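You operate a simulated robot arm through the tools that you are given. There is no shell and no other tool. Be economical: measure what you need, move in short steps, check, and stop when the job is done.

You are at the controls of a simulated robot arm. One attempt, no reset.

JOB
Wash the blue filter mesh in the trough, then drain and flush it.
Fine: stand the mesh on the drying grid; park the drain plug in the black holder; flush the trough with the tap and turn it off again; leave the other mesh. Set down upright: what you pick out, drain plug.

It is judged by the outcome, as a careful person would: the job done as asked, and still so three seconds after it is handed in. It fails if anything else is knocked over, pushed out of place, dropped, spilled or broken.

ROBOT AND FRAMES
A 7-joint arm with a two-finger parallel gripper, fixed in place. Base frame: the origin is at the foot of the arm, x ahead of it, y to its left, z up; the work surface is at about z = 880. Lengths are in mm, angles in rad, forces in N, time in s.
With the tool pointing down near the work surface it reaches from about 240 to 680 mm from the base axis. Its first joint turns from -1.152 to 1.152 rad. Payload 2.4 kg.
The TCP is the grasp point between the finger pads, 30 mm short of the fingertips. In the tool frame z runs along the fingers and y along their closing line. Largest opening 94 mm; finger width 28, thickness 10; the body of the gripper, 50 by 96 mm, starts 55 mm behind the TCP.
Orientation is that of the tool frame in the base frame, as a unit quaternion [w, x, y, z]. With the fingers straight down and closing along the base's y, the tool's x points along the base's -x, its y along +y and its z along -z.

CONTROLS
- The arm moves only by the tool move_arm. Its argument "commands" is a list of rows, each a list of 6 numbers: the shift along the tool's x, y, z in cm, then the turn, a rotation vector about the tool's x, y, z in rad. In form: [[tx, ty, tz, rx, ry, rz], ...]. A call has 1 to 8 rows; each row is the pose to reach, as a shift and turn from the pose commanded when the call began, along the tool's axes at that moment. "hand" is the gripper command, from -1 (fully open) to 1 (shut), values between in proportion, set as the call begins (left out, the last holds). Each row takes 0.2 s and may step no farther than 50 mm and 0.15 rad from the row before; otherwise, or with a gripper value out of range, the whole call is refused. A pose out of reach is approached as far as the arm can. The call stops where the force on the tool passes 90 N (or 10 N more than at its start, if that is more) or the arm is blocked; 0.2 s more then pass. Each finger travels about 153 mm/s and halts on what it meets, pressing with about 39 N; the grip force reading is that of the motor and also rises with nothing between the fingers. The clock runs only during rows and for 0.2 s after the last one: add rows that repeat a pose to give the fingers time. It gives the time, the measured TCP pose, the force on the tool (base axes), the opening and the grip force at its end, in the units of the frame above (readings bear some noise), with the torque about the TCP (base axes, N m) and any sound that the robot's microphone picked up.
- Cameras (640 x 400 px; columns grow to the right, rows downward): "scene" is fixed at [46.8, 484.6, 1441.2]; the picture's right is [-0.66, -0.75, 0.00], its down [-0.54, 0.47, -0.70] and it looks along [0.53, -0.46, -0.71] (base axes); focal length 218 px, centre (320, 200). "wrist" rides on the gripper at [76, 14, -102] in the tool frame; the picture's right is [-0.18, 0.98, 0.00], its down [-0.75, -0.14, -0.64] and it looks along [-0.63, -0.12, 0.77] (tool axes); focal length 243 px, centre (320, 200). There is no depth. A picture from a camera that has moved, and an enlarged one, comes with that camera's place and axes in the base frame and with its lens. The place of the scene camera against the robot may be out by one fixed shift of up to 18 mm in any direction.
- capture(camera): a new picture of that camera. It takes no simulated time.
- enlarge(camera, box): a new picture of the part [left, top, right, bottom] of that camera's present view, enlarged. It takes no simulated time.
- close_job(): hands the job in; it is judged then, once.

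Work in short steps. Places have to be worked out from the pictures, the camera data and where the tool is seen: move nearer, look again, correct. Check each grasp and each placing, and mend what went wrong. You have 120 turns and 84 pictures in all, those below and enlarged ones among them. Open the gripper and draw the arm clear of the work before you hand the job in, unless the task says otherwise; then end with one line.

The tools are called after "Emit:" as a command line: name --pt "numbers of a row" for each row, then --argument value for the rest, lists and objects as JSON in quotes. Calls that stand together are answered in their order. move_arm: Moves the arm, as the interface text tells. Its arguments: {"type":"object","properties":{"commands":{"type":"array","items":{"type":"array","items":{"type":"number"}}},"hand":{"type":"number"}},"required":["commands"]} The other tools are called the same way: capture (camera) takes a picture; enlarge (camera, box) takes an enlarged picture of a part of a camera's view; close_job () hands the job in.

At the start:

```text
time: 0.0
tool_pos: [434.1, -39.1, 1133.8]
tool_rot: [0.0, 0.0, 1.0, 0.0]
force: [0.1, 0.4, -1.0]
torque: [0.03, -0.02, 0.01]
gripper_width: 93.9
grip_force: 0.1
```

scene: 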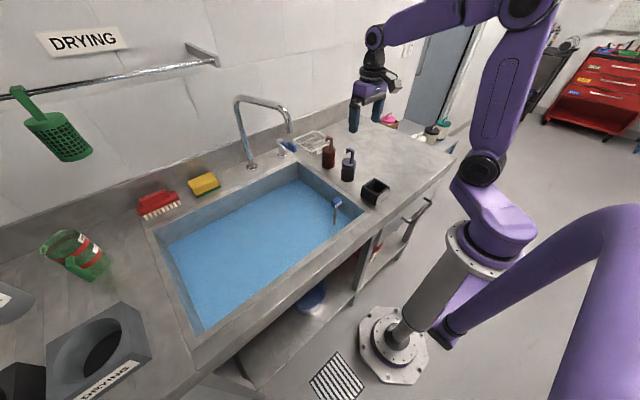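
wrist: 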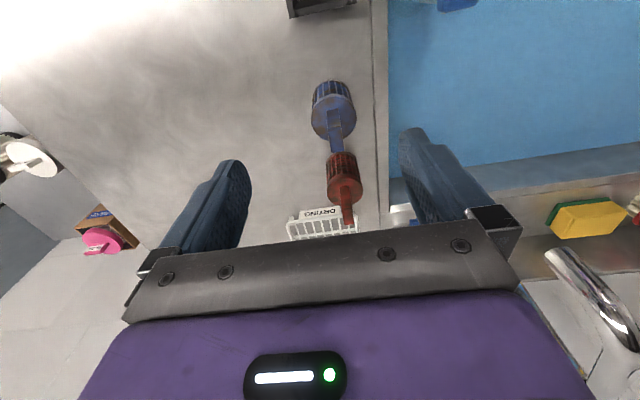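

I'll look closer at the scene first: the meshes (blue and red near the tank), the plug, holder, drying grid and tap.

Emit:
enlarge --camera "scene" --box '[220, 80, 420, 220]'

Emit:
enlarge --camera "wrist" --box '[270, 0, 480, 250]'

Emit:
enlarge --camera "scene" --box '[0, 160, 220, 400]'

```text
2.86 times, centred on (320, 150) of scene
camera zoom: at [46.8, 484.6, 1441.2], right [-0.66, -0.75, 0.0], down [-0.54, 0.47, -0.7], along [0.53, -0.46, -0.71], focal length 624 px, centre (320, 343)
```

zoom: 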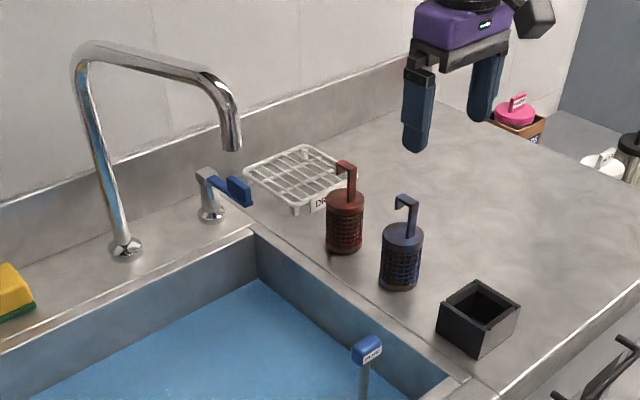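

```text
1.60 times, centred on (375, 125) of wrist
camera zoom: at [358.0, -25.2, 1234.5], right [0.18, 0.98, 0.0], down [0.75, -0.14, 0.64], along [0.63, -0.12, -0.77], focal length 388 px, centre (232, 320)
```

zoom: 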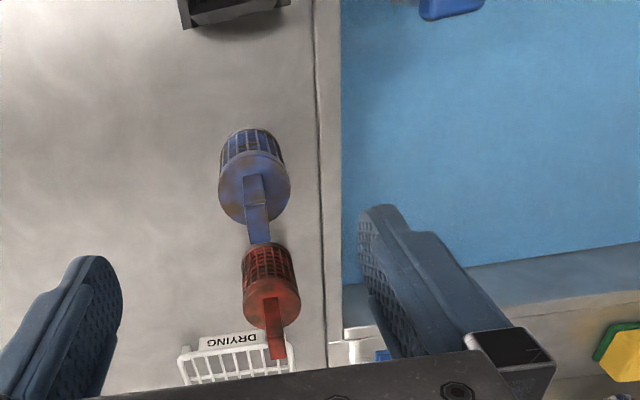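

```text
1.67 times, centred on (110, 280) of scene
camera zoom: at [46.8, 484.6, 1441.2], right [-0.66, -0.75, 0.0], down [-0.54, 0.47, -0.7], along [0.53, -0.46, -0.71], focal length 364 px, centre (670, 67)
```

zoom: 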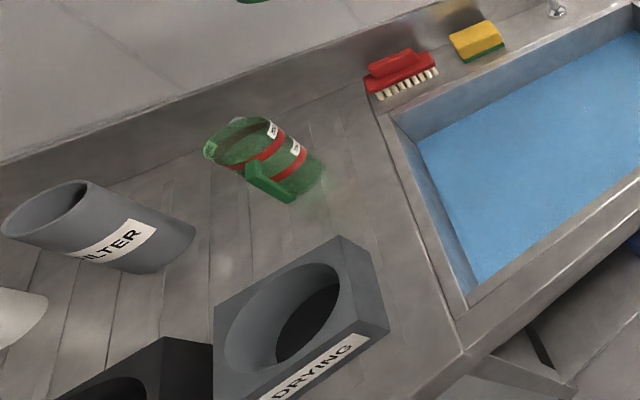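

The blue mesh appears to stand near (468,-28), red mesh behind it, grid front edge near x≈665, holder near (360,-30), plug handle near (395,110). I'll step back and lower for a closer view of the mesh handle.

Emit:
move_arm --pt "2 0 3 0 0 0" --pt "4 0 6 0 0 0" --pt "5 0 8 0 0 0" --hand -1

Emit:
capture --camera "wrist"

Emit:
enlarge --camera "scene" --box '[310, 120, 400, 210]'

```text
time: 0.8
tool_pos: [383.3, -40.4, 1053.7]
tool_rot: [0.0, -0.001, 1.0, 0.0]
force: [-0.6, -0.2, -0.6]
torque: [0.02, -0.01, 0.03]
gripper_width: 94.2
grip_force: 0.0
```

```text
78 pictures are left
camera wrist: at [308.5, -26.2, 1154.9], right [0.18, 0.98, 0.0], down [0.75, -0.14, 0.64], along [0.63, -0.12, -0.77], focal length 243 px, centre (320, 200)
```

wrist: 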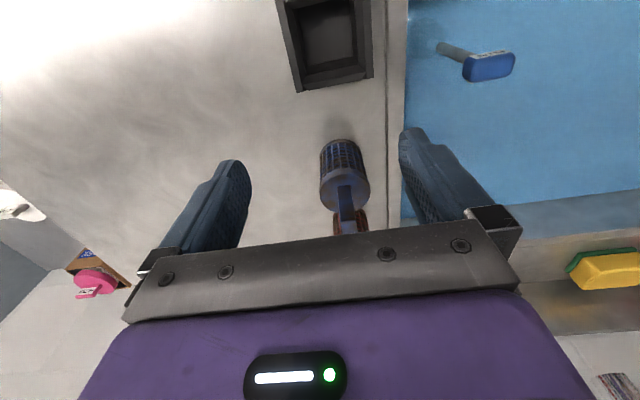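

```text
4.44 times, centred on (355, 165) of scene
camera zoom: at [46.8, 484.6, 1441.2], right [-0.66, -0.75, 0.0], down [-0.54, 0.47, -0.7], along [0.53, -0.46, -0.71], focal length 971 px, centre (164, 356)
```

zoom: 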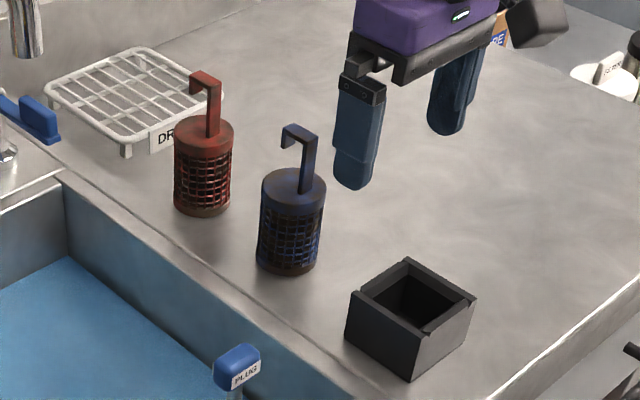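

Handle is a flat hook. I'll zoom in on it, the holder and the plug.

Emit:
enlarge --camera "wrist" --box '[300, 120, 400, 240]'

Emit:
enlarge --camera "wrist" --box '[260, 0, 540, 120]'

```text
3.33 times, centred on (350, 180) of wrist
camera zoom: at [308.5, -26.2, 1154.9], right [0.18, 0.98, 0.0], down [0.75, -0.14, 0.64], along [0.63, -0.12, -0.77], focal length 809 px, centre (220, 267)
```

zoom: 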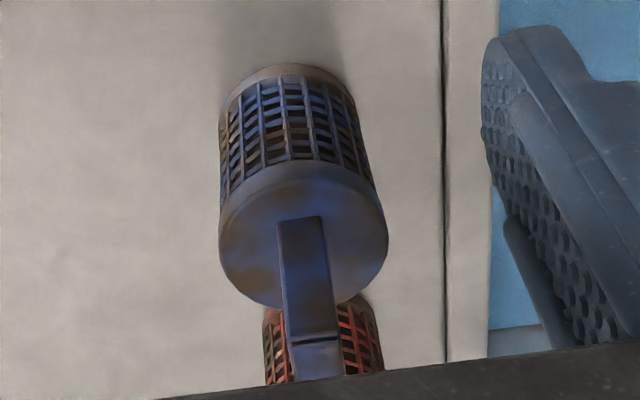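

```text
2.29 times, centred on (400, 60) of wrist
camera zoom: at [308.5, -26.2, 1154.9], right [0.18, 0.98, 0.0], down [0.75, -0.14, 0.64], along [0.63, -0.12, -0.77], focal length 555 px, centre (137, 520)
```

zoom: 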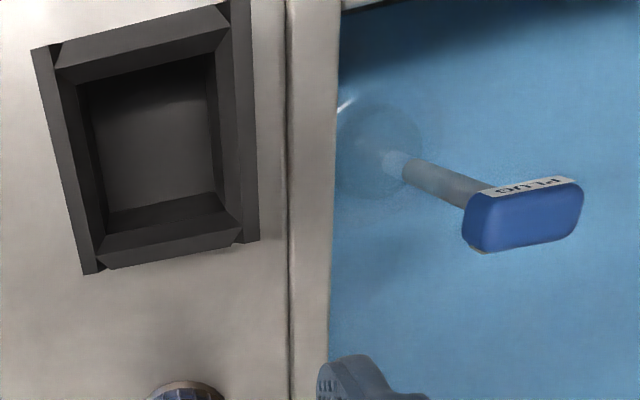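

Mesh centre ≈(470,-30), cap top z≈946, hook handle up to z≈1000 in the x–z plane. Since the grid is far out, I'll grasp with the gripper pitched forward 0.5 rad, closing along y; first pitch here.

Emit:
move_arm --pt "0 0.5 -1 0 -0.14 0" --pt "0 1 -1 0 -0.28 0" --pt "0 1 -1 0 -0.42 0" --pt "0 1 -1 0 -0.5 0"

Emit:
capture --camera "wrist"

```text
time: 1.8
tool_pos: [383.1, -30.5, 1063.5]
tool_rot: [0.247, 0.001, 0.969, 0.0]
force: [-0.8, -0.2, -0.5]
torque: [0.01, 0.01, 0.0]
gripper_width: 94.3
grip_force: 0.0
```

```text
74 pictures are left
camera wrist: at [268.0, -15.5, 1115.2], right [0.16, 0.98, 0.09], down [0.35, -0.14, 0.93], along [0.92, -0.12, -0.37], focal length 243 px, centre (320, 200)
```

wrist: 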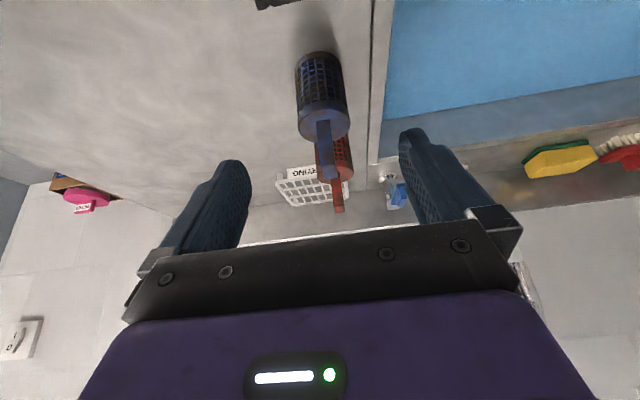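

Good view of the grid and tap too; zoom.

Emit:
enlarge --camera "wrist" --box '[250, 100, 430, 230]'

```text
3.08 times, centred on (340, 165) of wrist
camera zoom: at [268.0, -15.5, 1115.2], right [0.16, 0.98, 0.09], down [0.35, -0.14, 0.93], along [0.92, -0.12, -0.37], focal length 746 px, centre (258, 308)
```

zoom: 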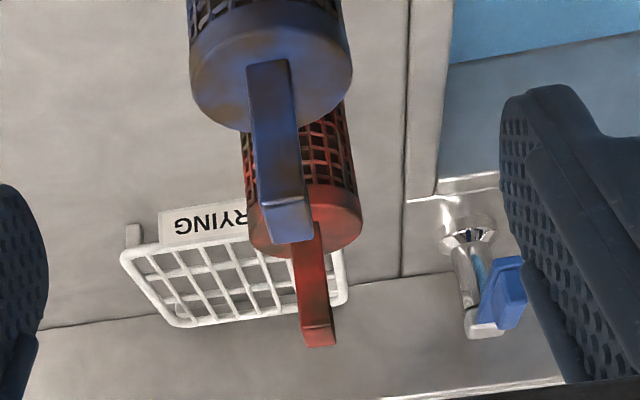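

Grid appears to span x≈678–812, y≈-150…-18, top z≈900. I'll test the reach over the grid now, high, before grasping.

Emit:
move_arm --pt "-3.9 -0.7 1.8 0 0 0" --pt "-7.75 -1.4 3.65 0 0 0" --pt "-11.6 -2.1 5.5 0 0 0" --pt "-15.5 -2.8 7.3 0 0 0" --pt "-19.4 -3.5 9.1 0 0 0" --pt "-23.3 -4.2 10.9 0 0 0" --pt "-27.2 -4.9 12.8 0 0 0" --pt "-31 -5.5 14.6 0 0 0"

Emit:
capture --camera "wrist"

Emit:
capture --camera "scene"

```text
time: 3.6
tool_pos: [727.7, -85.5, 1082.0]
tool_rot: [0.246, 0.0, 0.969, 0.0]
force: [-0.2, 0.4, -0.5]
torque: [0.03, 0.06, 0.0]
gripper_width: 94.0
grip_force: 0.0
```

```text
72 pictures are left
camera wrist: at [611.7, -70.6, 1135.9], right [0.16, 0.98, 0.09], down [0.36, -0.14, 0.92], along [0.92, -0.12, -0.37], focal length 243 px, centre (320, 200)
```

wrist: 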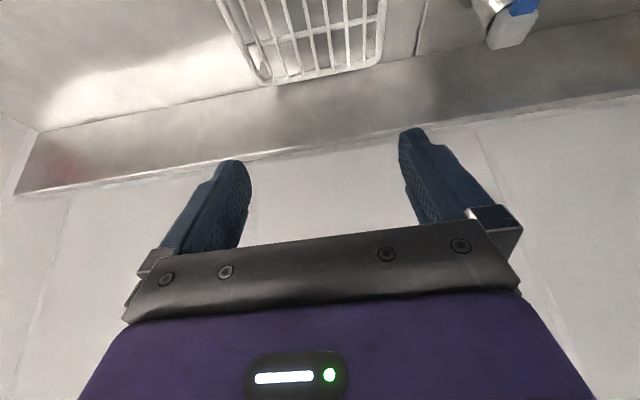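

```text
71 pictures are left
```

scene: 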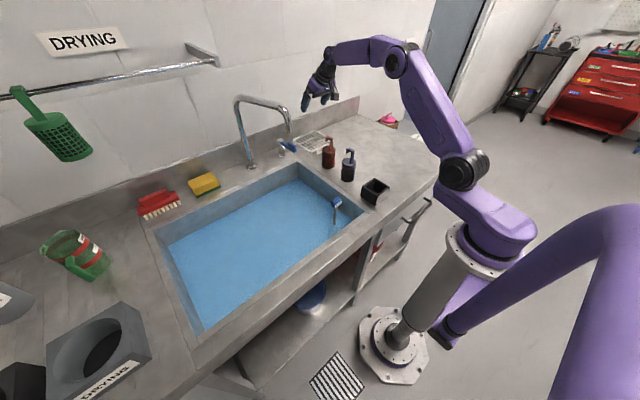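

Reach is fine. Return to directly above the blue mesh's handle.

Emit:
move_arm --pt "3.7 0.9 -2 0 0 0" --pt "7.4 1.8 -4.05 0 0 0" --pt "11.1 2.7 -6.1 0 0 0" --pt "14.9 3.7 -8.1 0 0 0" --pt "18.6 4.6 -10.2 0 0 0" --pt "22.3 5.5 -12.2 0 0 0" --pt "22.3 5.5 -12.2 0 0 0"

Emit:
capture --camera "wrist"

Emit:
enlarge --camera "scene" --box '[290, 90, 400, 210]'

```text
time: 5.2
tool_pos: [471.1, -26.7, 1081.1]
tool_rot: [0.248, 0.001, 0.969, 0.0]
force: [-0.6, -0.1, 0.5]
torque: [0.0, -0.04, 0.0]
gripper_width: 94.1
grip_force: 0.2
```

```text
70 pictures are left
camera wrist: at [355.0, -12.5, 1133.0], right [0.16, 0.98, 0.09], down [0.35, -0.14, 0.92], along [0.92, -0.12, -0.37], focal length 243 px, centre (320, 200)
```

wrist: 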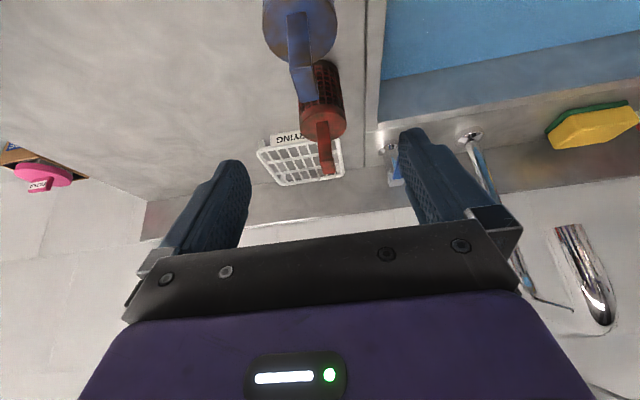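

```text
3.33 times, centred on (345, 150) of scene
camera zoom: at [46.7, 484.6, 1441.2], right [-0.66, -0.75, 0.0], down [-0.54, 0.47, -0.7], along [0.53, -0.46, -0.71], focal length 728 px, centre (237, 367)
```

zoom: 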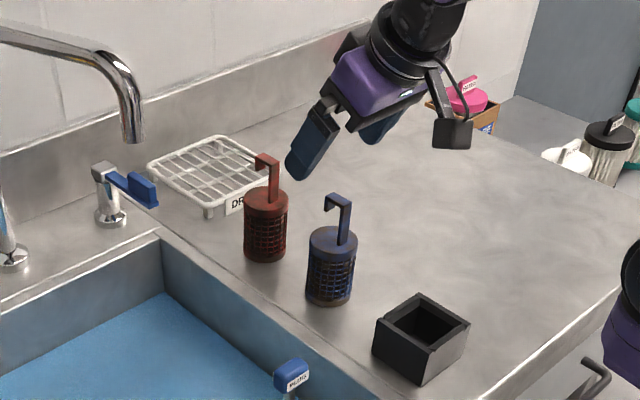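

Stem confirmed near (464..490, -30), top z≈1000. Descend straight to TCP (474,-30,987) with the fingers open.

Emit:
move_arm --pt "1.5 -0.2 2.8 0 0 0" --pt "3 -0.35 5.8 0 0 0" --pt "4.24 -0.35 8.4 0 0 0" --pt "4.24 -0.35 8.4 0 0 0"

Emit:
capture --camera "wrist"

Emit:
enlarge --camera "scene" --box '[300, 100, 400, 200]'

```text
time: 6.2
tool_pos: [475.3, -32.6, 989.5]
tool_rot: [0.248, 0.0, 0.969, 0.0]
force: [-0.3, -0.3, -0.2]
torque: [0.0, 0.01, -0.02]
gripper_width: 94.0
grip_force: 0.0
```

```text
68 pictures are left
camera wrist: at [359.3, -17.2, 1041.9], right [0.16, 0.98, 0.09], down [0.35, -0.14, 0.92], along [0.92, -0.12, -0.37], focal length 243 px, centre (320, 200)
```

wrist: 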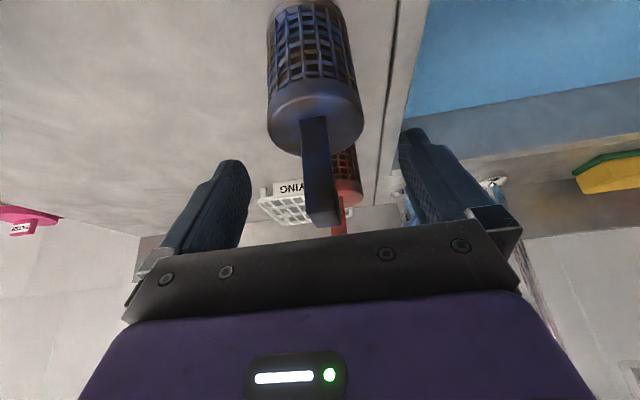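

```text
4.00 times, centred on (350, 150) of scene
camera zoom: at [46.8, 484.6, 1441.2], right [-0.66, -0.75, 0.0], down [-0.54, 0.47, -0.7], along [0.53, -0.46, -0.71], focal length 874 px, centre (200, 400)
```

zoom: 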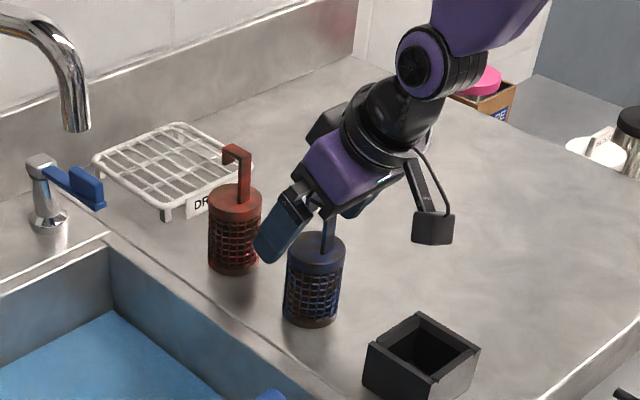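

Handle sits between the fingers. Close.

Emit:
move_arm --pt "0 0 0 0 0 0" --pt "0 0 0 0 0 0" --pt "0 0 0 0 0 0" --hand 1

Emit:
capture --camera "wrist"

```text
time: 7.0
tool_pos: [475.5, -32.7, 990.1]
tool_rot: [0.247, 0.0, 0.969, 0.0]
force: [-0.4, -0.6, 0.6]
torque: [0.0, 0.0, -0.02]
gripper_width: 50.3
grip_force: 38.7
```

```text
66 pictures are left
camera wrist: at [359.3, -17.2, 1042.2], right [0.16, 0.98, 0.09], down [0.35, -0.14, 0.92], along [0.92, -0.12, -0.37], focal length 243 px, centre (320, 200)
```

wrist: 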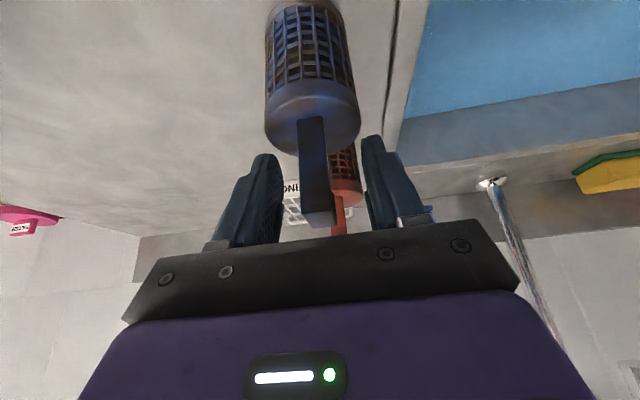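

The fingers stopped at 50 mm: the tips caught the cap rim, so cap and handle are ~10 mm higher than judged. Open, rise 13 mm, close again.

Emit:
move_arm --pt "0 0 0 0 0 0" --pt "0 0 0 0 0 0" --pt "-0.62 0.1 -1.14 0 0 0" --pt "-0.62 0.1 -1.14 0 0 0" --hand -0.5

Emit:
capture --camera "wrist"

```text
time: 8.0
tool_pos: [475.3, -31.6, 1002.9]
tool_rot: [0.248, 0.0, 0.969, -0.001]
force: [0.4, 0.2, 0.5]
torque: [0.01, 0.02, 0.0]
gripper_width: 70.5
grip_force: 0.0
```

```text
65 pictures are left
camera wrist: at [359.4, -17.0, 1054.8], right [0.16, 0.98, 0.09], down [0.35, -0.14, 0.92], along [0.92, -0.12, -0.37], focal length 243 px, centre (320, 200)
```

wrist: 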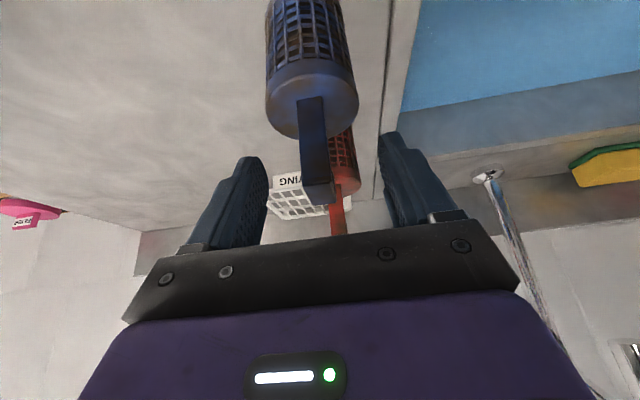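

Emit:
move_arm --pt "0 -0.1 0 0 0 0" --pt "0 -0.1 0 0 0 0" --pt "0 -0.1 0 0 0 0" --hand 1

Emit:
capture --camera "wrist"

```text
time: 8.8
tool_pos: [475.2, -31.9, 1002.2]
tool_rot: [0.247, 0.0, 0.969, -0.001]
force: [0.1, 0.4, 0.8]
torque: [0.03, 0.01, 0.03]
gripper_width: 17.7
grip_force: 39.1
```

```text
64 pictures are left
camera wrist: at [359.8, -17.8, 1054.5], right [0.16, 0.98, 0.09], down [0.35, -0.14, 0.92], along [0.92, -0.12, -0.37], focal length 243 px, centre (320, 200)
```

wrist: 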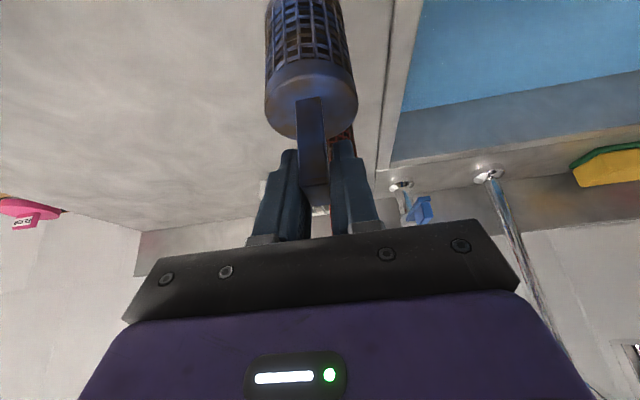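

Handle held (17.7 mm). Lift 70 mm and check.

Emit:
move_arm --pt "-1.1 0 -2 0 0 0" --pt "-2.2 0 -4.1 0 0 0" --pt "-3.35 0 -6.15 0 0 0"

Emit:
capture --camera "wrist"

Emit:
enlarge --camera "scene" --box '[200, 60, 420, 230]'

```text
time: 9.6
tool_pos: [474.8, -34.8, 1074.3]
tool_rot: [0.247, 0.0, 0.969, 0.0]
force: [-0.3, -0.2, 0.6]
torque: [0.0, -0.01, 0.02]
gripper_width: 17.7
grip_force: 38.6
```

```text
63 pictures are left
camera wrist: at [359.5, -20.0, 1126.1], right [0.16, 0.98, 0.09], down [0.35, -0.14, 0.92], along [0.92, -0.12, -0.37], focal length 243 px, centre (320, 200)
```

wrist: 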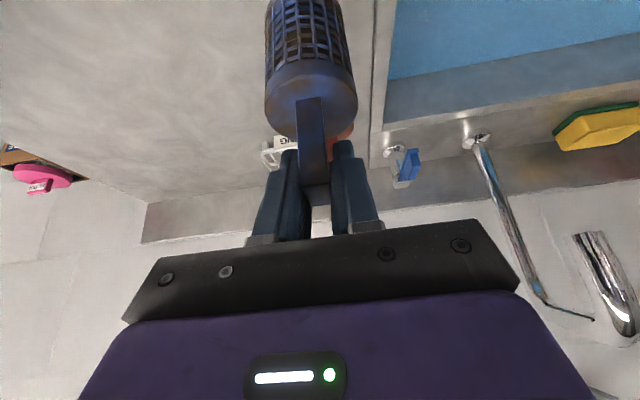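

```text
2.35 times, centred on (310, 145) of scene
camera zoom: at [46.8, 484.6, 1441.2], right [-0.66, -0.75, 0.0], down [-0.54, 0.47, -0.7], along [0.53, -0.46, -0.71], focal length 514 px, centre (344, 329)
```

zoom: 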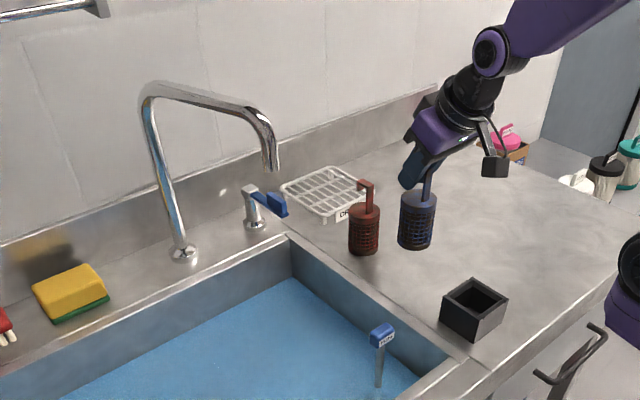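

Held securely; base hangs ~122 mm below the TCP. Carry over the trough to about (480,230), clear of plug and spout.

Emit:
move_arm --pt "0 4.5 0 0 0 0" --pt "0 9 0 0 0 0" --pt "0 13.5 0 0 0 0" --pt "0 18 0 0 0 0" --pt "0 22.5 0 0 0 0" --pt "0 26.5 0 0 0 0" --pt "0 26.5 0 0 0 0"

Emit:
capture --camera "scene"

Emit:
capture --camera "wrist"

```text
time: 11.2
tool_pos: [477.2, 234.9, 1073.8]
tool_rot: [0.249, -0.001, 0.969, 0.001]
force: [0.2, -0.4, 0.4]
torque: [0.02, -0.01, -0.01]
gripper_width: 17.9
grip_force: 39.1
```

```text
61 pictures are left
```

scene: 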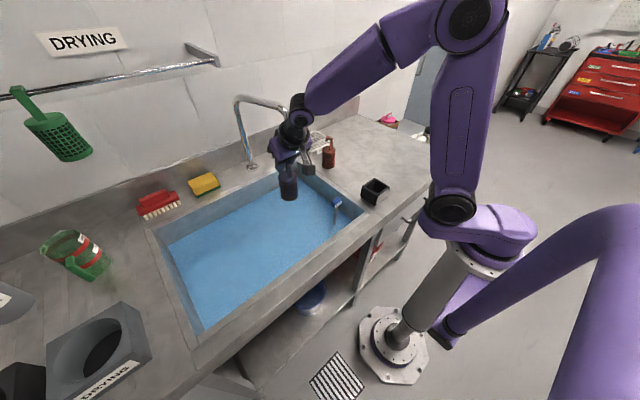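

```text
60 pictures are left
camera wrist: at [360.9, 250.2, 1127.9], right [0.16, 0.98, 0.09], down [0.35, -0.14, 0.92], along [0.92, -0.12, -0.37], focal length 243 px, centre (320, 200)
```

wrist: 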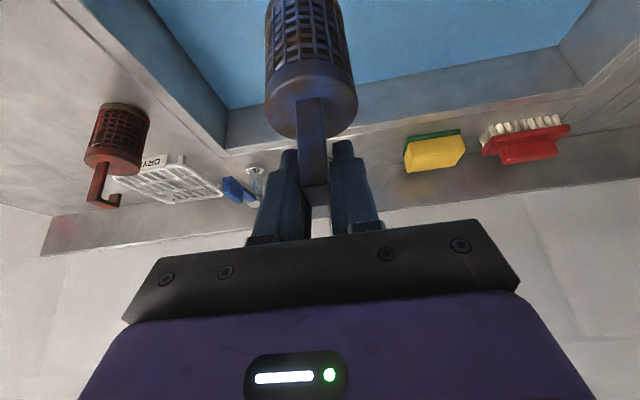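

Over water, clear of everything. Lower into the water in steps, watching the force.

Emit:
move_arm --pt "2.15 0 3.95 0 0 0" --pt "4.3 0 7.9 0 0 0" --pt "6.7 0 12.3 0 0 0" --pt "7.7 0 14 0 0 0" --pt "8.6 0 15.8 0 0 0"

Emit:
capture --camera "scene"

Emit:
capture --camera "wrist"

```text
refused: row 3 steps farther than a row can; nothing moved
```

```text
59 pictures are left
```

scene: 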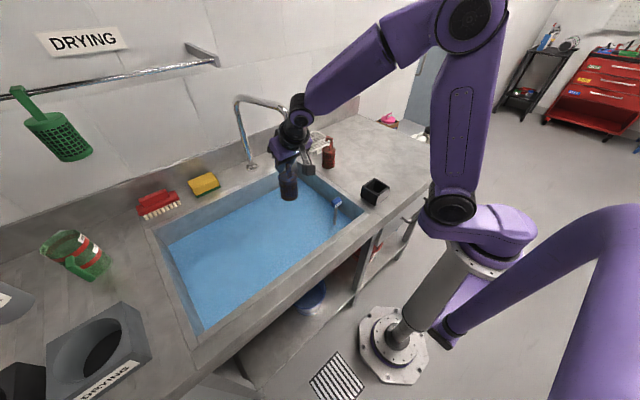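

```text
58 pictures are left
camera wrist: at [360.9, 250.2, 1127.9], right [0.16, 0.98, 0.09], down [0.35, -0.14, 0.92], along [0.92, -0.12, -0.37], focal length 243 px, centre (320, 200)
```

wrist: 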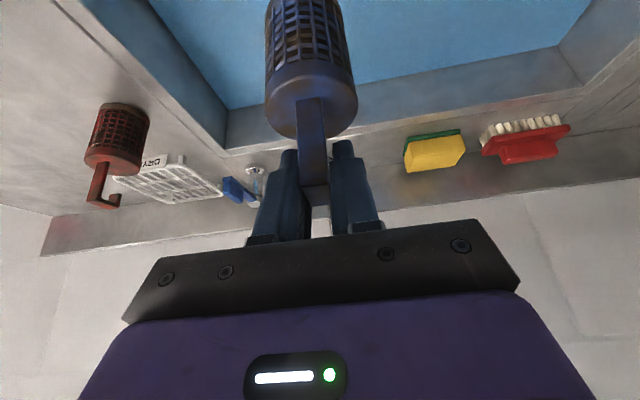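

A row was too long; redo with smaller steps.

Emit:
move_arm --pt "2.1 0 3.9 0 0 0" --pt "4.2 0 7.8 0 0 0" --pt "6.3 0 11.7 0 0 0" --pt "7.5 0 13.8 0 0 0" --pt "8.6 0 15.8 0 0 0"

```text
time: 12.4
tool_pos: [474.1, 231.4, 893.3]
tool_rot: [0.247, 0.0, 0.969, 0.0]
force: [-0.3, -0.2, -0.2]
torque: [-0.03, -0.03, 0.01]
gripper_width: 17.8
grip_force: 38.9
```

Emit:
enlarge --camera "scene" --box '[200, 90, 380, 290]'

Emit:
capture --camera "wrist"

```text
2.00 times, centred on (290, 190) of scene
camera zoom: at [46.8, 484.6, 1441.2], right [-0.66, -0.75, 0.0], down [-0.54, 0.47, -0.7], along [0.53, -0.46, -0.71], focal length 437 px, centre (380, 220)
```

zoom: 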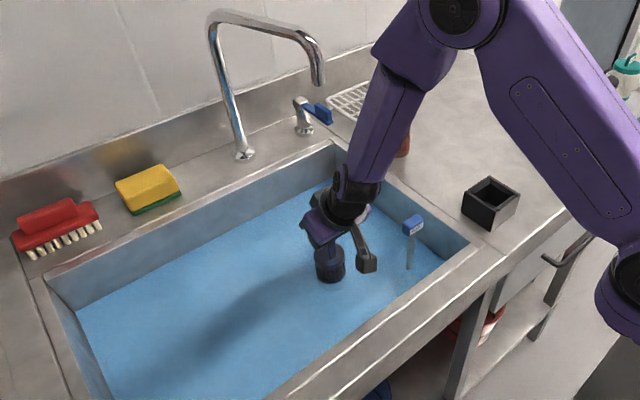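

```text
56 pictures are left
camera wrist: at [358.2, 244.8, 945.3], right [0.16, 0.98, 0.09], down [0.35, -0.14, 0.92], along [0.92, -0.12, -0.37], focal length 243 px, centre (320, 200)
```

wrist: 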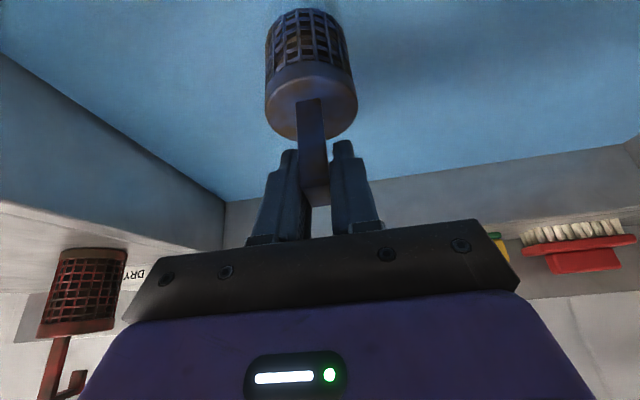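

Only the lower part of the mesh is wet yet. Move 40 mm outward for clearance and go 50 mm deeper, slowly.

Emit:
move_arm --pt "-3.5 0 1.9 0 0 0" --pt "-2.8 0 3.2 0 0 0" --pt "-2.07 0 4.55 0 0 0" --pt "-1.6 0 5.4 0 0 0" --pt "-1.1 0 6.3 0 0 0"

Emit:
capture --camera "wrist"

Emit:
enlarge --camera "scene" --box '[200, 90, 380, 290]'

```text
time: 13.6
tool_pos: [519.1, 230.9, 848.0]
tool_rot: [0.255, 0.0, 0.967, 0.001]
force: [-1.1, 0.1, 33.7]
torque: [-0.03, -0.06, 0.02]
gripper_width: 17.8
grip_force: 38.8
```

```text
55 pictures are left
camera wrist: at [401.9, 245.7, 899.1], right [0.16, 0.98, 0.09], down [0.34, -0.14, 0.93], along [0.93, -0.12, -0.36], focal length 243 px, centre (320, 200)
```

wrist: 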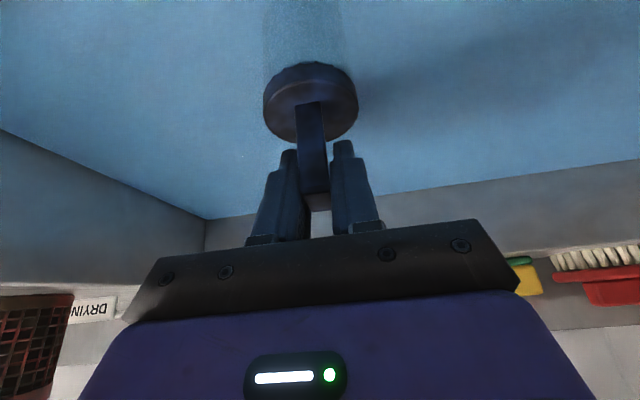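

```text
2.00 times, centred on (290, 190) of scene
camera zoom: at [46.1, 484.3, 1441.3], right [-0.66, -0.75, 0.0], down [-0.54, 0.47, -0.7], along [0.53, -0.46, -0.71], focal length 437 px, centre (380, 220)
```

zoom: 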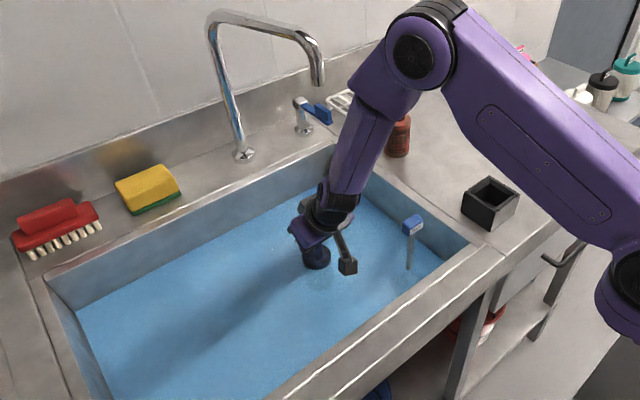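

The mesh stands on the trough floor (34 N), submerged to the cap. Raise 5 mm and swish it around.

Emit:
move_arm --pt "-0.3 0 -0.5 0 0 0" --pt "-0.3 3.5 -0.5 0 0 0" --pt "-0.3 0 -0.5 0 0 0" --pt "-0.3 -3.5 -0.5 0 0 0" --pt "-0.3 0 -0.5 0 0 0" --pt "-0.3 3.5 -0.5 0 0 0" --pt "-0.3 0 -0.5 0 0 0" --pt "-0.3 -3.5 -0.5 0 0 0"

Emit:
move_arm --pt "0 3.5 0 0 0 0" --pt "-2.6 3.5 1.4 0 0 0" --pt "-2.6 7 1.4 0 0 0" --pt "0 7 0 0 0 0" --pt "0 3.5 0 0 0 0" --pt "-2.6 3.5 1.4 0 0 0" --pt "0 3.5 0 0 0 0" --pt "0 3.5 0 0 0 0"

Emit:
capture --camera "wrist"

```text
time: 15.4
tool_pos: [513.4, 199.0, 849.1]
tool_rot: [0.247, 0.0, 0.969, 0.0]
force: [-0.3, -0.7, -0.1]
torque: [0.02, 0.03, -0.01]
gripper_width: 17.4
grip_force: 38.7
```

```text
time: 17.2
tool_pos: [516.4, 232.9, 851.0]
tool_rot: [0.247, 0.0, 0.969, 0.0]
force: [-0.2, -0.1, -0.2]
torque: [0.02, -0.01, -0.01]
gripper_width: 17.7
grip_force: 38.9
```

```text
53 pictures are left
camera wrist: at [400.2, 247.4, 902.6], right [0.16, 0.98, 0.09], down [0.35, -0.14, 0.92], along [0.92, -0.12, -0.37], focal length 243 px, centre (320, 200)
```

wrist: 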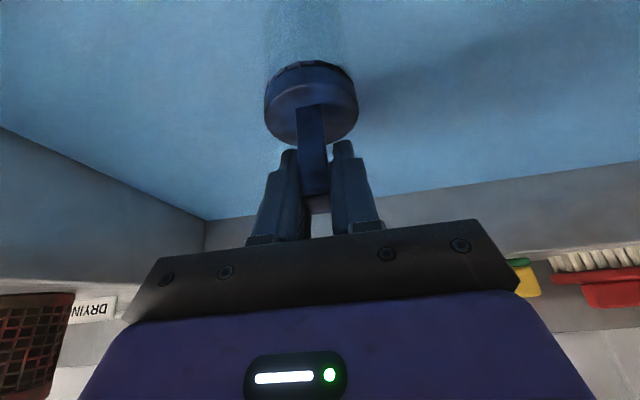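

Cap is getting bluer. A few more strokes, including up and down.

Emit:
move_arm --pt "0 -3.5 0 0 0 0" --pt "0 0 0 0 0 0" --pt "-1.9 0 -3.5 0 0 0" --pt "0 0 0 0 0 0" --pt "-1.9 0 -3.5 0 0 0" --pt "0 0 0 0 0 0" --pt "0 3.5 0 0 0 0" --pt "0 0 0 0 0 0"

Emit:
move_arm --pt "0 -3.5 0 0 0 0" --pt "0 0 0 0 0 0" --pt "0 3.5 0 0 0 0" --pt "0 0 0 0 0 0" --pt "0 -3.5 0 0 0 0" --pt "0 0 0 0 0 0" --pt "0 3.5 0 0 0 0" --pt "0 0 0 0 0 0"

Emit:
move_arm --pt "-2.1 0 -3.9 0 0 0" --pt "-4.2 0 -7.8 0 0 0" --pt "-6.3 0 -11.7 0 0 0" --pt "-6.3 0 -11.7 0 0 0" --pt "-6.3 0 -11.7 0 0 0"

Emit:
capture --camera "wrist"

Emit:
enlarge --camera "scene" --box '[250, 120, 340, 220]'

```text
time: 19.0
tool_pos: [514.7, 229.2, 847.6]
tool_rot: [0.247, -0.001, 0.969, 0.0]
force: [-0.1, 0.7, -0.4]
torque: [0.01, 0.01, 0.0]
gripper_width: 17.5
grip_force: 38.4
```

```text
time: 20.8
tool_pos: [516.3, 230.3, 850.7]
tool_rot: [0.247, -0.001, 0.969, 0.0]
force: [-0.3, -1.0, -0.6]
torque: [0.02, 0.01, -0.02]
gripper_width: 17.6
grip_force: 38.5
```

```text
time: 22.0
tool_pos: [512.9, 228.0, 979.6]
tool_rot: [0.247, 0.0, 0.969, 0.0]
force: [-0.6, -0.2, -0.6]
torque: [0.01, 0.0, 0.01]
gripper_width: 17.7
grip_force: 39.4
```

```text
52 pictures are left
camera wrist: at [396.3, 242.9, 1033.0], right [0.16, 0.98, 0.09], down [0.35, -0.14, 0.92], along [0.92, -0.12, -0.37], focal length 243 px, centre (320, 200)
```

wrist: 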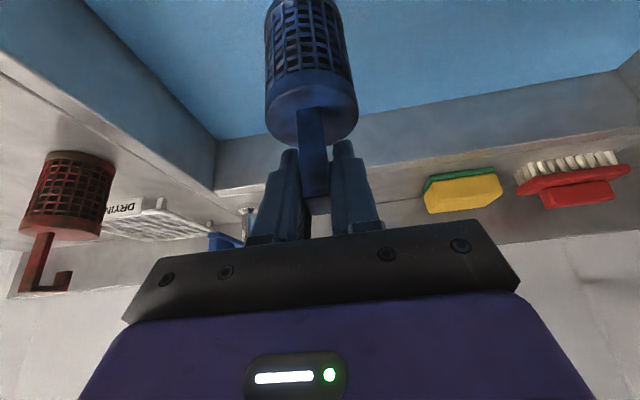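

```text
4.00 times, centred on (295, 170) of scene
camera zoom: at [46.8, 484.6, 1441.2], right [-0.66, -0.75, 0.0], down [-0.54, 0.47, -0.7], along [0.53, -0.46, -0.71], focal length 874 px, centre (420, 320)
```

zoom: 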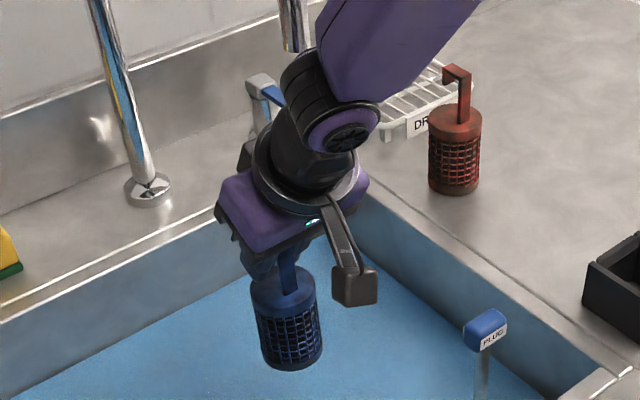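

The mesh looks clean blue; check closely.

Emit:
enlarge --camera "wrist" --box '[250, 0, 370, 200]'

```text
2.00 times, centred on (310, 100) of wrist
camera zoom: at [396.3, 242.9, 1033.0], right [0.16, 0.98, 0.09], down [0.35, -0.14, 0.92], along [0.92, -0.12, -0.37], focal length 485 px, centre (340, 400)
```

zoom: 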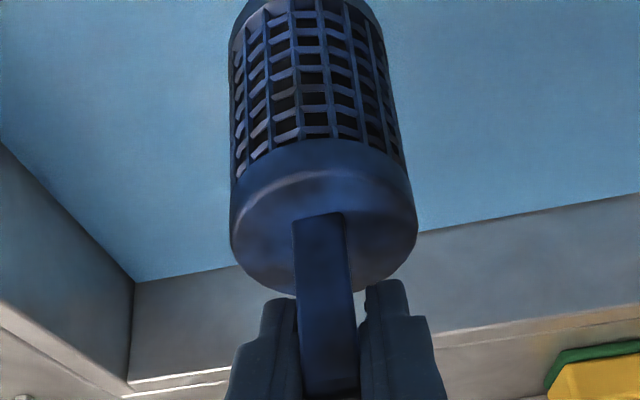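

Faint traces remain on the cap; wash once more for certainty.

Emit:
move_arm --pt "2.1 0 3.9 0 0 0" --pt "4.2 0 7.8 0 0 0" --pt "6.2 0 11.5 0 0 0" --pt "6.2 4.5 11.5 0 0 0" --pt "6.2 0 11.5 0 0 0" --pt "6.2 -4.5 11.5 0 0 0" --pt "6.2 0 11.5 0 0 0"

Emit:
move_arm --pt "0 4.5 0 0 0 0" --pt "0 0 0 0 0 0" --pt "0 -4.5 0 0 0 0" --pt "0 0 0 0 0 0" --pt "0 4.5 0 0 0 0" --pt "0 0 0 0 0 0" --pt "0 -4.5 0 0 0 0" --pt "0 0 0 0 0 0"

Emit:
move_arm --pt "0 4.5 0 0 0 0" --pt "0 0 0 0 0 0" --pt "0 -4.5 0 0 0 0" --pt "0 0 0 0 0 0" --pt "0 4.5 0 0 0 0" --pt "0 0 0 0 0 0" --pt "0 -4.5 0 0 0 0" --pt "0 0 0 0 0 0"

Emit:
move_arm --pt "-2.1 0 -3.9 0 0 0" --pt "-4.2 0 -7.8 0 0 0" --pt "-6.3 0 -11.7 0 0 0" --pt "-8.4 0 -15.6 0 0 0" --pt "-10.5 0 -19.5 0 0 0" --pt "-12.6 0 -23.4 0 0 0" --pt "-12.6 0 -23.4 0 0 0"

Emit:
enlarge --camera "wrist" --box '[250, 0, 370, 200]'

```text
time: 23.6
tool_pos: [514.1, 229.2, 850.3]
tool_rot: [0.248, 0.0, 0.969, 0.0]
force: [0.2, -0.6, -0.4]
torque: [-0.02, 0.0, 0.02]
gripper_width: 17.7
grip_force: 38.7
```

```text
time: 25.4
tool_pos: [516.0, 225.3, 849.5]
tool_rot: [0.247, 0.0, 0.969, 0.0]
force: [0.5, 0.6, -1.0]
torque: [0.0, 0.01, 0.02]
gripper_width: 17.8
grip_force: 39.2
```

```text
time: 27.2
tool_pos: [516.6, 231.6, 851.1]
tool_rot: [0.247, 0.0, 0.969, 0.0]
force: [-0.3, 0.4, -0.9]
torque: [-0.01, -0.05, -0.02]
gripper_width: 17.6
grip_force: 38.9
```

```text
time: 28.8
tool_pos: [511.5, 234.0, 1115.3]
tool_rot: [0.248, 0.001, 0.969, 0.0]
force: [0.0, -0.8, -1.3]
torque: [0.02, 0.0, 0.0]
gripper_width: 17.4
grip_force: 38.9
```

```text
2.00 times, centred on (310, 100) of wrist
camera zoom: at [396.3, 248.5, 1168.9], right [0.16, 0.98, 0.09], down [0.35, -0.14, 0.92], along [0.92, -0.12, -0.37], focal length 485 px, centre (340, 400)
```

zoom: 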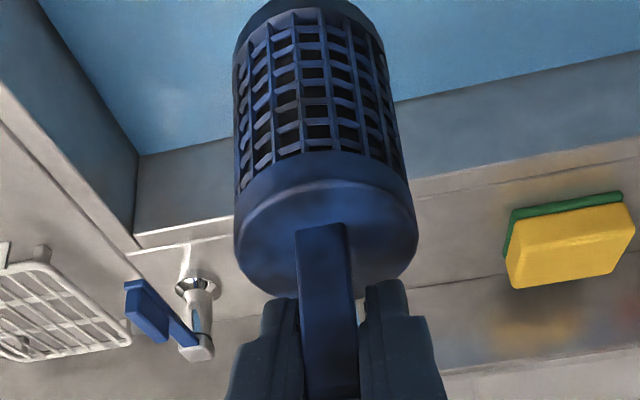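

Clean now. Carry back over to (475,-35) at z≈1150, then outward over the red mesh to above the grid.

Emit:
move_arm --pt "0.25 -3.8 -0.8 0 0 0" --pt "0.5 -7.7 -1.6 0 0 0" --pt "0.75 -11.5 -2.4 0 0 0" --pt "1 -15.4 -3.2 0 0 0" --pt "1.2 -19.2 -4 0 0 0" --pt "1.48 -23.1 -4.8 0 0 0" --pt "1.48 -27 -4.8 0 0 0" --pt "1.48 -27 -4.8 0 0 0"

```text
time: 30.6
tool_pos: [476.8, -38.7, 1151.7]
tool_rot: [0.248, 0.0, 0.969, 0.0]
force: [-1.2, -0.9, -0.2]
torque: [-0.01, 0.0, 0.02]
gripper_width: 17.7
grip_force: 38.8
```

Emit:
move_arm --pt "0 -4.6 0 0 0 0" --pt "-3.9 -4.6 2.1 0 0 0" --pt "-7.8 -4.6 4.25 0 0 0" --pt "-11.6 -4.6 6.35 0 0 0" --pt "-15.5 -4.6 8.5 0 0 0" --pt "-19.4 -4.6 10.6 0 0 0" --pt "-23.27 -4.6 12.7 0 0 0" --pt "-23.27 -4.6 12.7 0 0 0"

Emit:
capture --camera "wrist"

Emit:
enlarge --camera "scene" --box '[260, 60, 400, 190]'

```text
time: 32.4
tool_pos: [741.7, -86.3, 1146.1]
tool_rot: [0.246, 0.0, 0.969, 0.0]
force: [-0.1, 0.0, -0.3]
torque: [0.01, 0.01, 0.0]
gripper_width: 17.6
grip_force: 39.4
```

```text
48 pictures are left
camera wrist: at [626.4, -71.0, 1200.6], right [0.16, 0.98, 0.09], down [0.36, -0.14, 0.92], along [0.92, -0.12, -0.37], focal length 243 px, centre (320, 200)
```

wrist: 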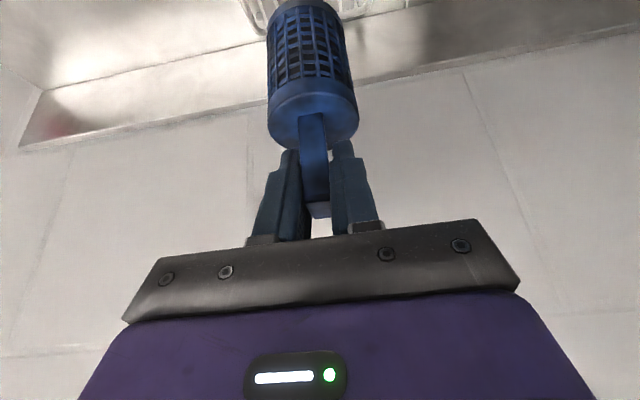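

```text
3.08 times, centred on (330, 125) of scene
camera zoom: at [46.8, 484.6, 1441.2], right [-0.66, -0.75, 0.0], down [-0.54, 0.47, -0.7], along [0.53, -0.46, -0.71], focal length 672 px, centre (289, 431)
```

zoom: 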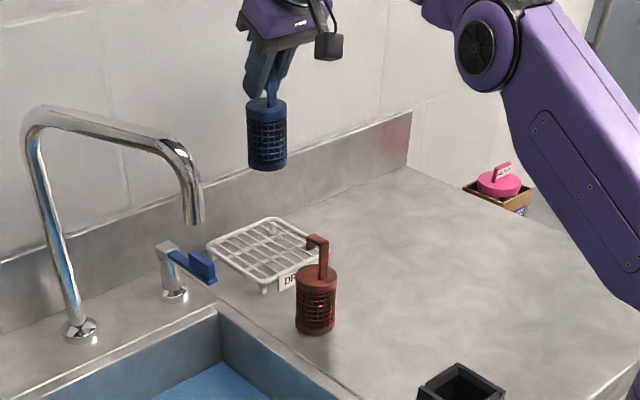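

Reaches fine. Descend to about 18 mm above the grid and look.

Emit:
move_arm --pt "1.7 0 3.1 0 0 0" --pt "3.4 0 6.2 0 0 0" --pt "4.9 0 9 0 0 0" --pt "4.9 0 9 0 0 0"

Emit:
enlarge --camera "scene" --box '[270, 90, 350, 170]'

Emit:
capture --camera "wrist"

```text
time: 33.4
tool_pos: [739.5, -86.5, 1046.3]
tool_rot: [0.248, 0.0, 0.969, 0.0]
force: [0.3, -0.1, -0.8]
torque: [-0.01, -0.03, 0.02]
gripper_width: 17.6
grip_force: 38.7
```

```text
5.00 times, centred on (310, 130) of scene
camera zoom: at [46.8, 484.6, 1441.2], right [-0.66, -0.75, 0.0], down [-0.54, 0.47, -0.7], along [0.53, -0.46, -0.71], focal length 1092 px, centre (370, 550)
```

zoom: 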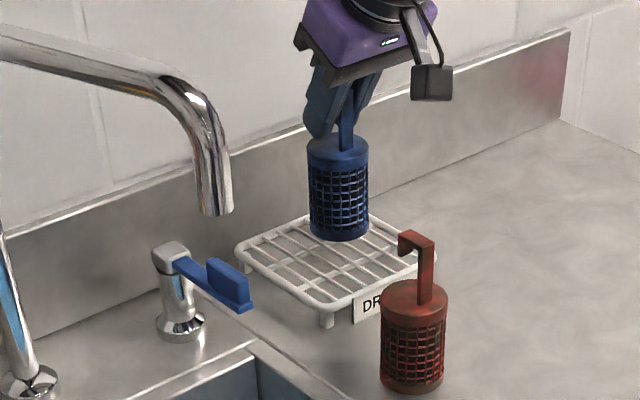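

```text
45 pictures are left
camera wrist: at [623.4, -71.3, 1098.5], right [0.16, 0.98, 0.09], down [0.35, -0.14, 0.92], along [0.92, -0.12, -0.37], focal length 243 px, centre (320, 200)
```

wrist: 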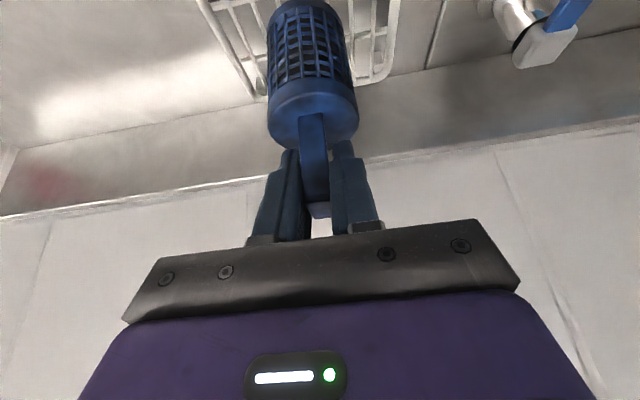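

Well over the grid. Lower 18 mm.

Emit:
move_arm --pt "0.3 0 0.5 0 0 0" --pt "0.6 0 1.05 0 0 0" --pt "0.86 0 1.58 0 0 0" --pt "0.86 0 1.58 0 0 0"

```text
time: 34.4
tool_pos: [741.9, -84.3, 1027.5]
tool_rot: [0.248, 0.0, 0.969, 0.0]
force: [-0.9, 0.7, 0.5]
torque: [0.0, -0.01, 0.0]
gripper_width: 17.7
grip_force: 39.3
```

Emit:
move_arm --pt "0.14 0 0.26 0 0 0" --pt "0.14 0 0.26 0 0 0"

Emit:
enlarge --camera "scene" --box '[290, 100, 340, 160]'

```text
time: 35.0
tool_pos: [741.3, -83.3, 1025.5]
tool_rot: [0.247, 0.0, 0.969, 0.0]
force: [1.0, -0.7, -0.5]
torque: [-0.03, -0.02, -0.01]
gripper_width: 17.8
grip_force: 38.7
```

```text
6.67 times, centred on (315, 130) of scene
camera zoom: at [46.8, 484.6, 1441.2], right [-0.66, -0.75, 0.0], down [-0.54, 0.47, -0.7], along [0.53, -0.46, -0.71], focal length 1456 px, centre (353, 667)
```

zoom: 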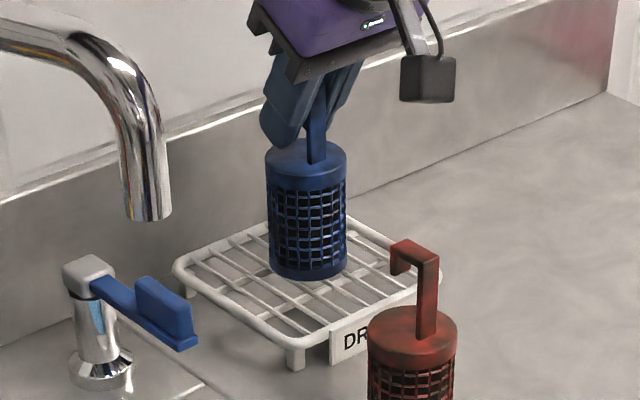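

Close but no contact yet; continue in 2–3 mm steps.

Emit:
move_arm --pt "0.14 0 0.26 0 0 0" --pt "0.14 0 0.26 0 0 0"

Emit:
move_arm --pt "0.14 0 0.26 0 0 0" --pt "0.14 0 0.26 0 0 0"

```text
time: 35.6
tool_pos: [743.3, -83.4, 1024.7]
tool_rot: [0.247, 0.0, 0.969, 0.0]
force: [-0.3, -0.8, 0.0]
torque: [-0.01, 0.0, -0.04]
gripper_width: 17.2
grip_force: 38.6
```

```text
time: 36.2
tool_pos: [742.0, -84.4, 1021.9]
tool_rot: [0.248, -0.001, 0.969, 0.001]
force: [-0.1, 0.2, 1.3]
torque: [0.06, -0.01, -0.04]
gripper_width: 17.7
grip_force: 39.1
```

Emit:
move_arm --pt "0.12 0 0.22 0 0 0" --pt "0.12 0 0.22 0 0 0"

Emit:
move_arm --pt "0.1 0 0.17 0 0 0" --pt "0.1 0 0.17 0 0 0"

```text
time: 36.8
tool_pos: [743.0, -84.0, 1021.4]
tool_rot: [0.25, 0.0, 0.968, -0.001]
force: [-4.1, 0.1, 15.8]
torque: [0.04, 0.61, 0.01]
gripper_width: 17.3
grip_force: 39.5
```

```text
time: 37.4
tool_pos: [744.0, -84.4, 1021.5]
tool_rot: [0.252, 0.0, 0.968, 0.0]
force: [-3.8, -0.2, 27.8]
torque: [-0.04, 0.27, -0.02]
gripper_width: 17.5
grip_force: 40.0
```

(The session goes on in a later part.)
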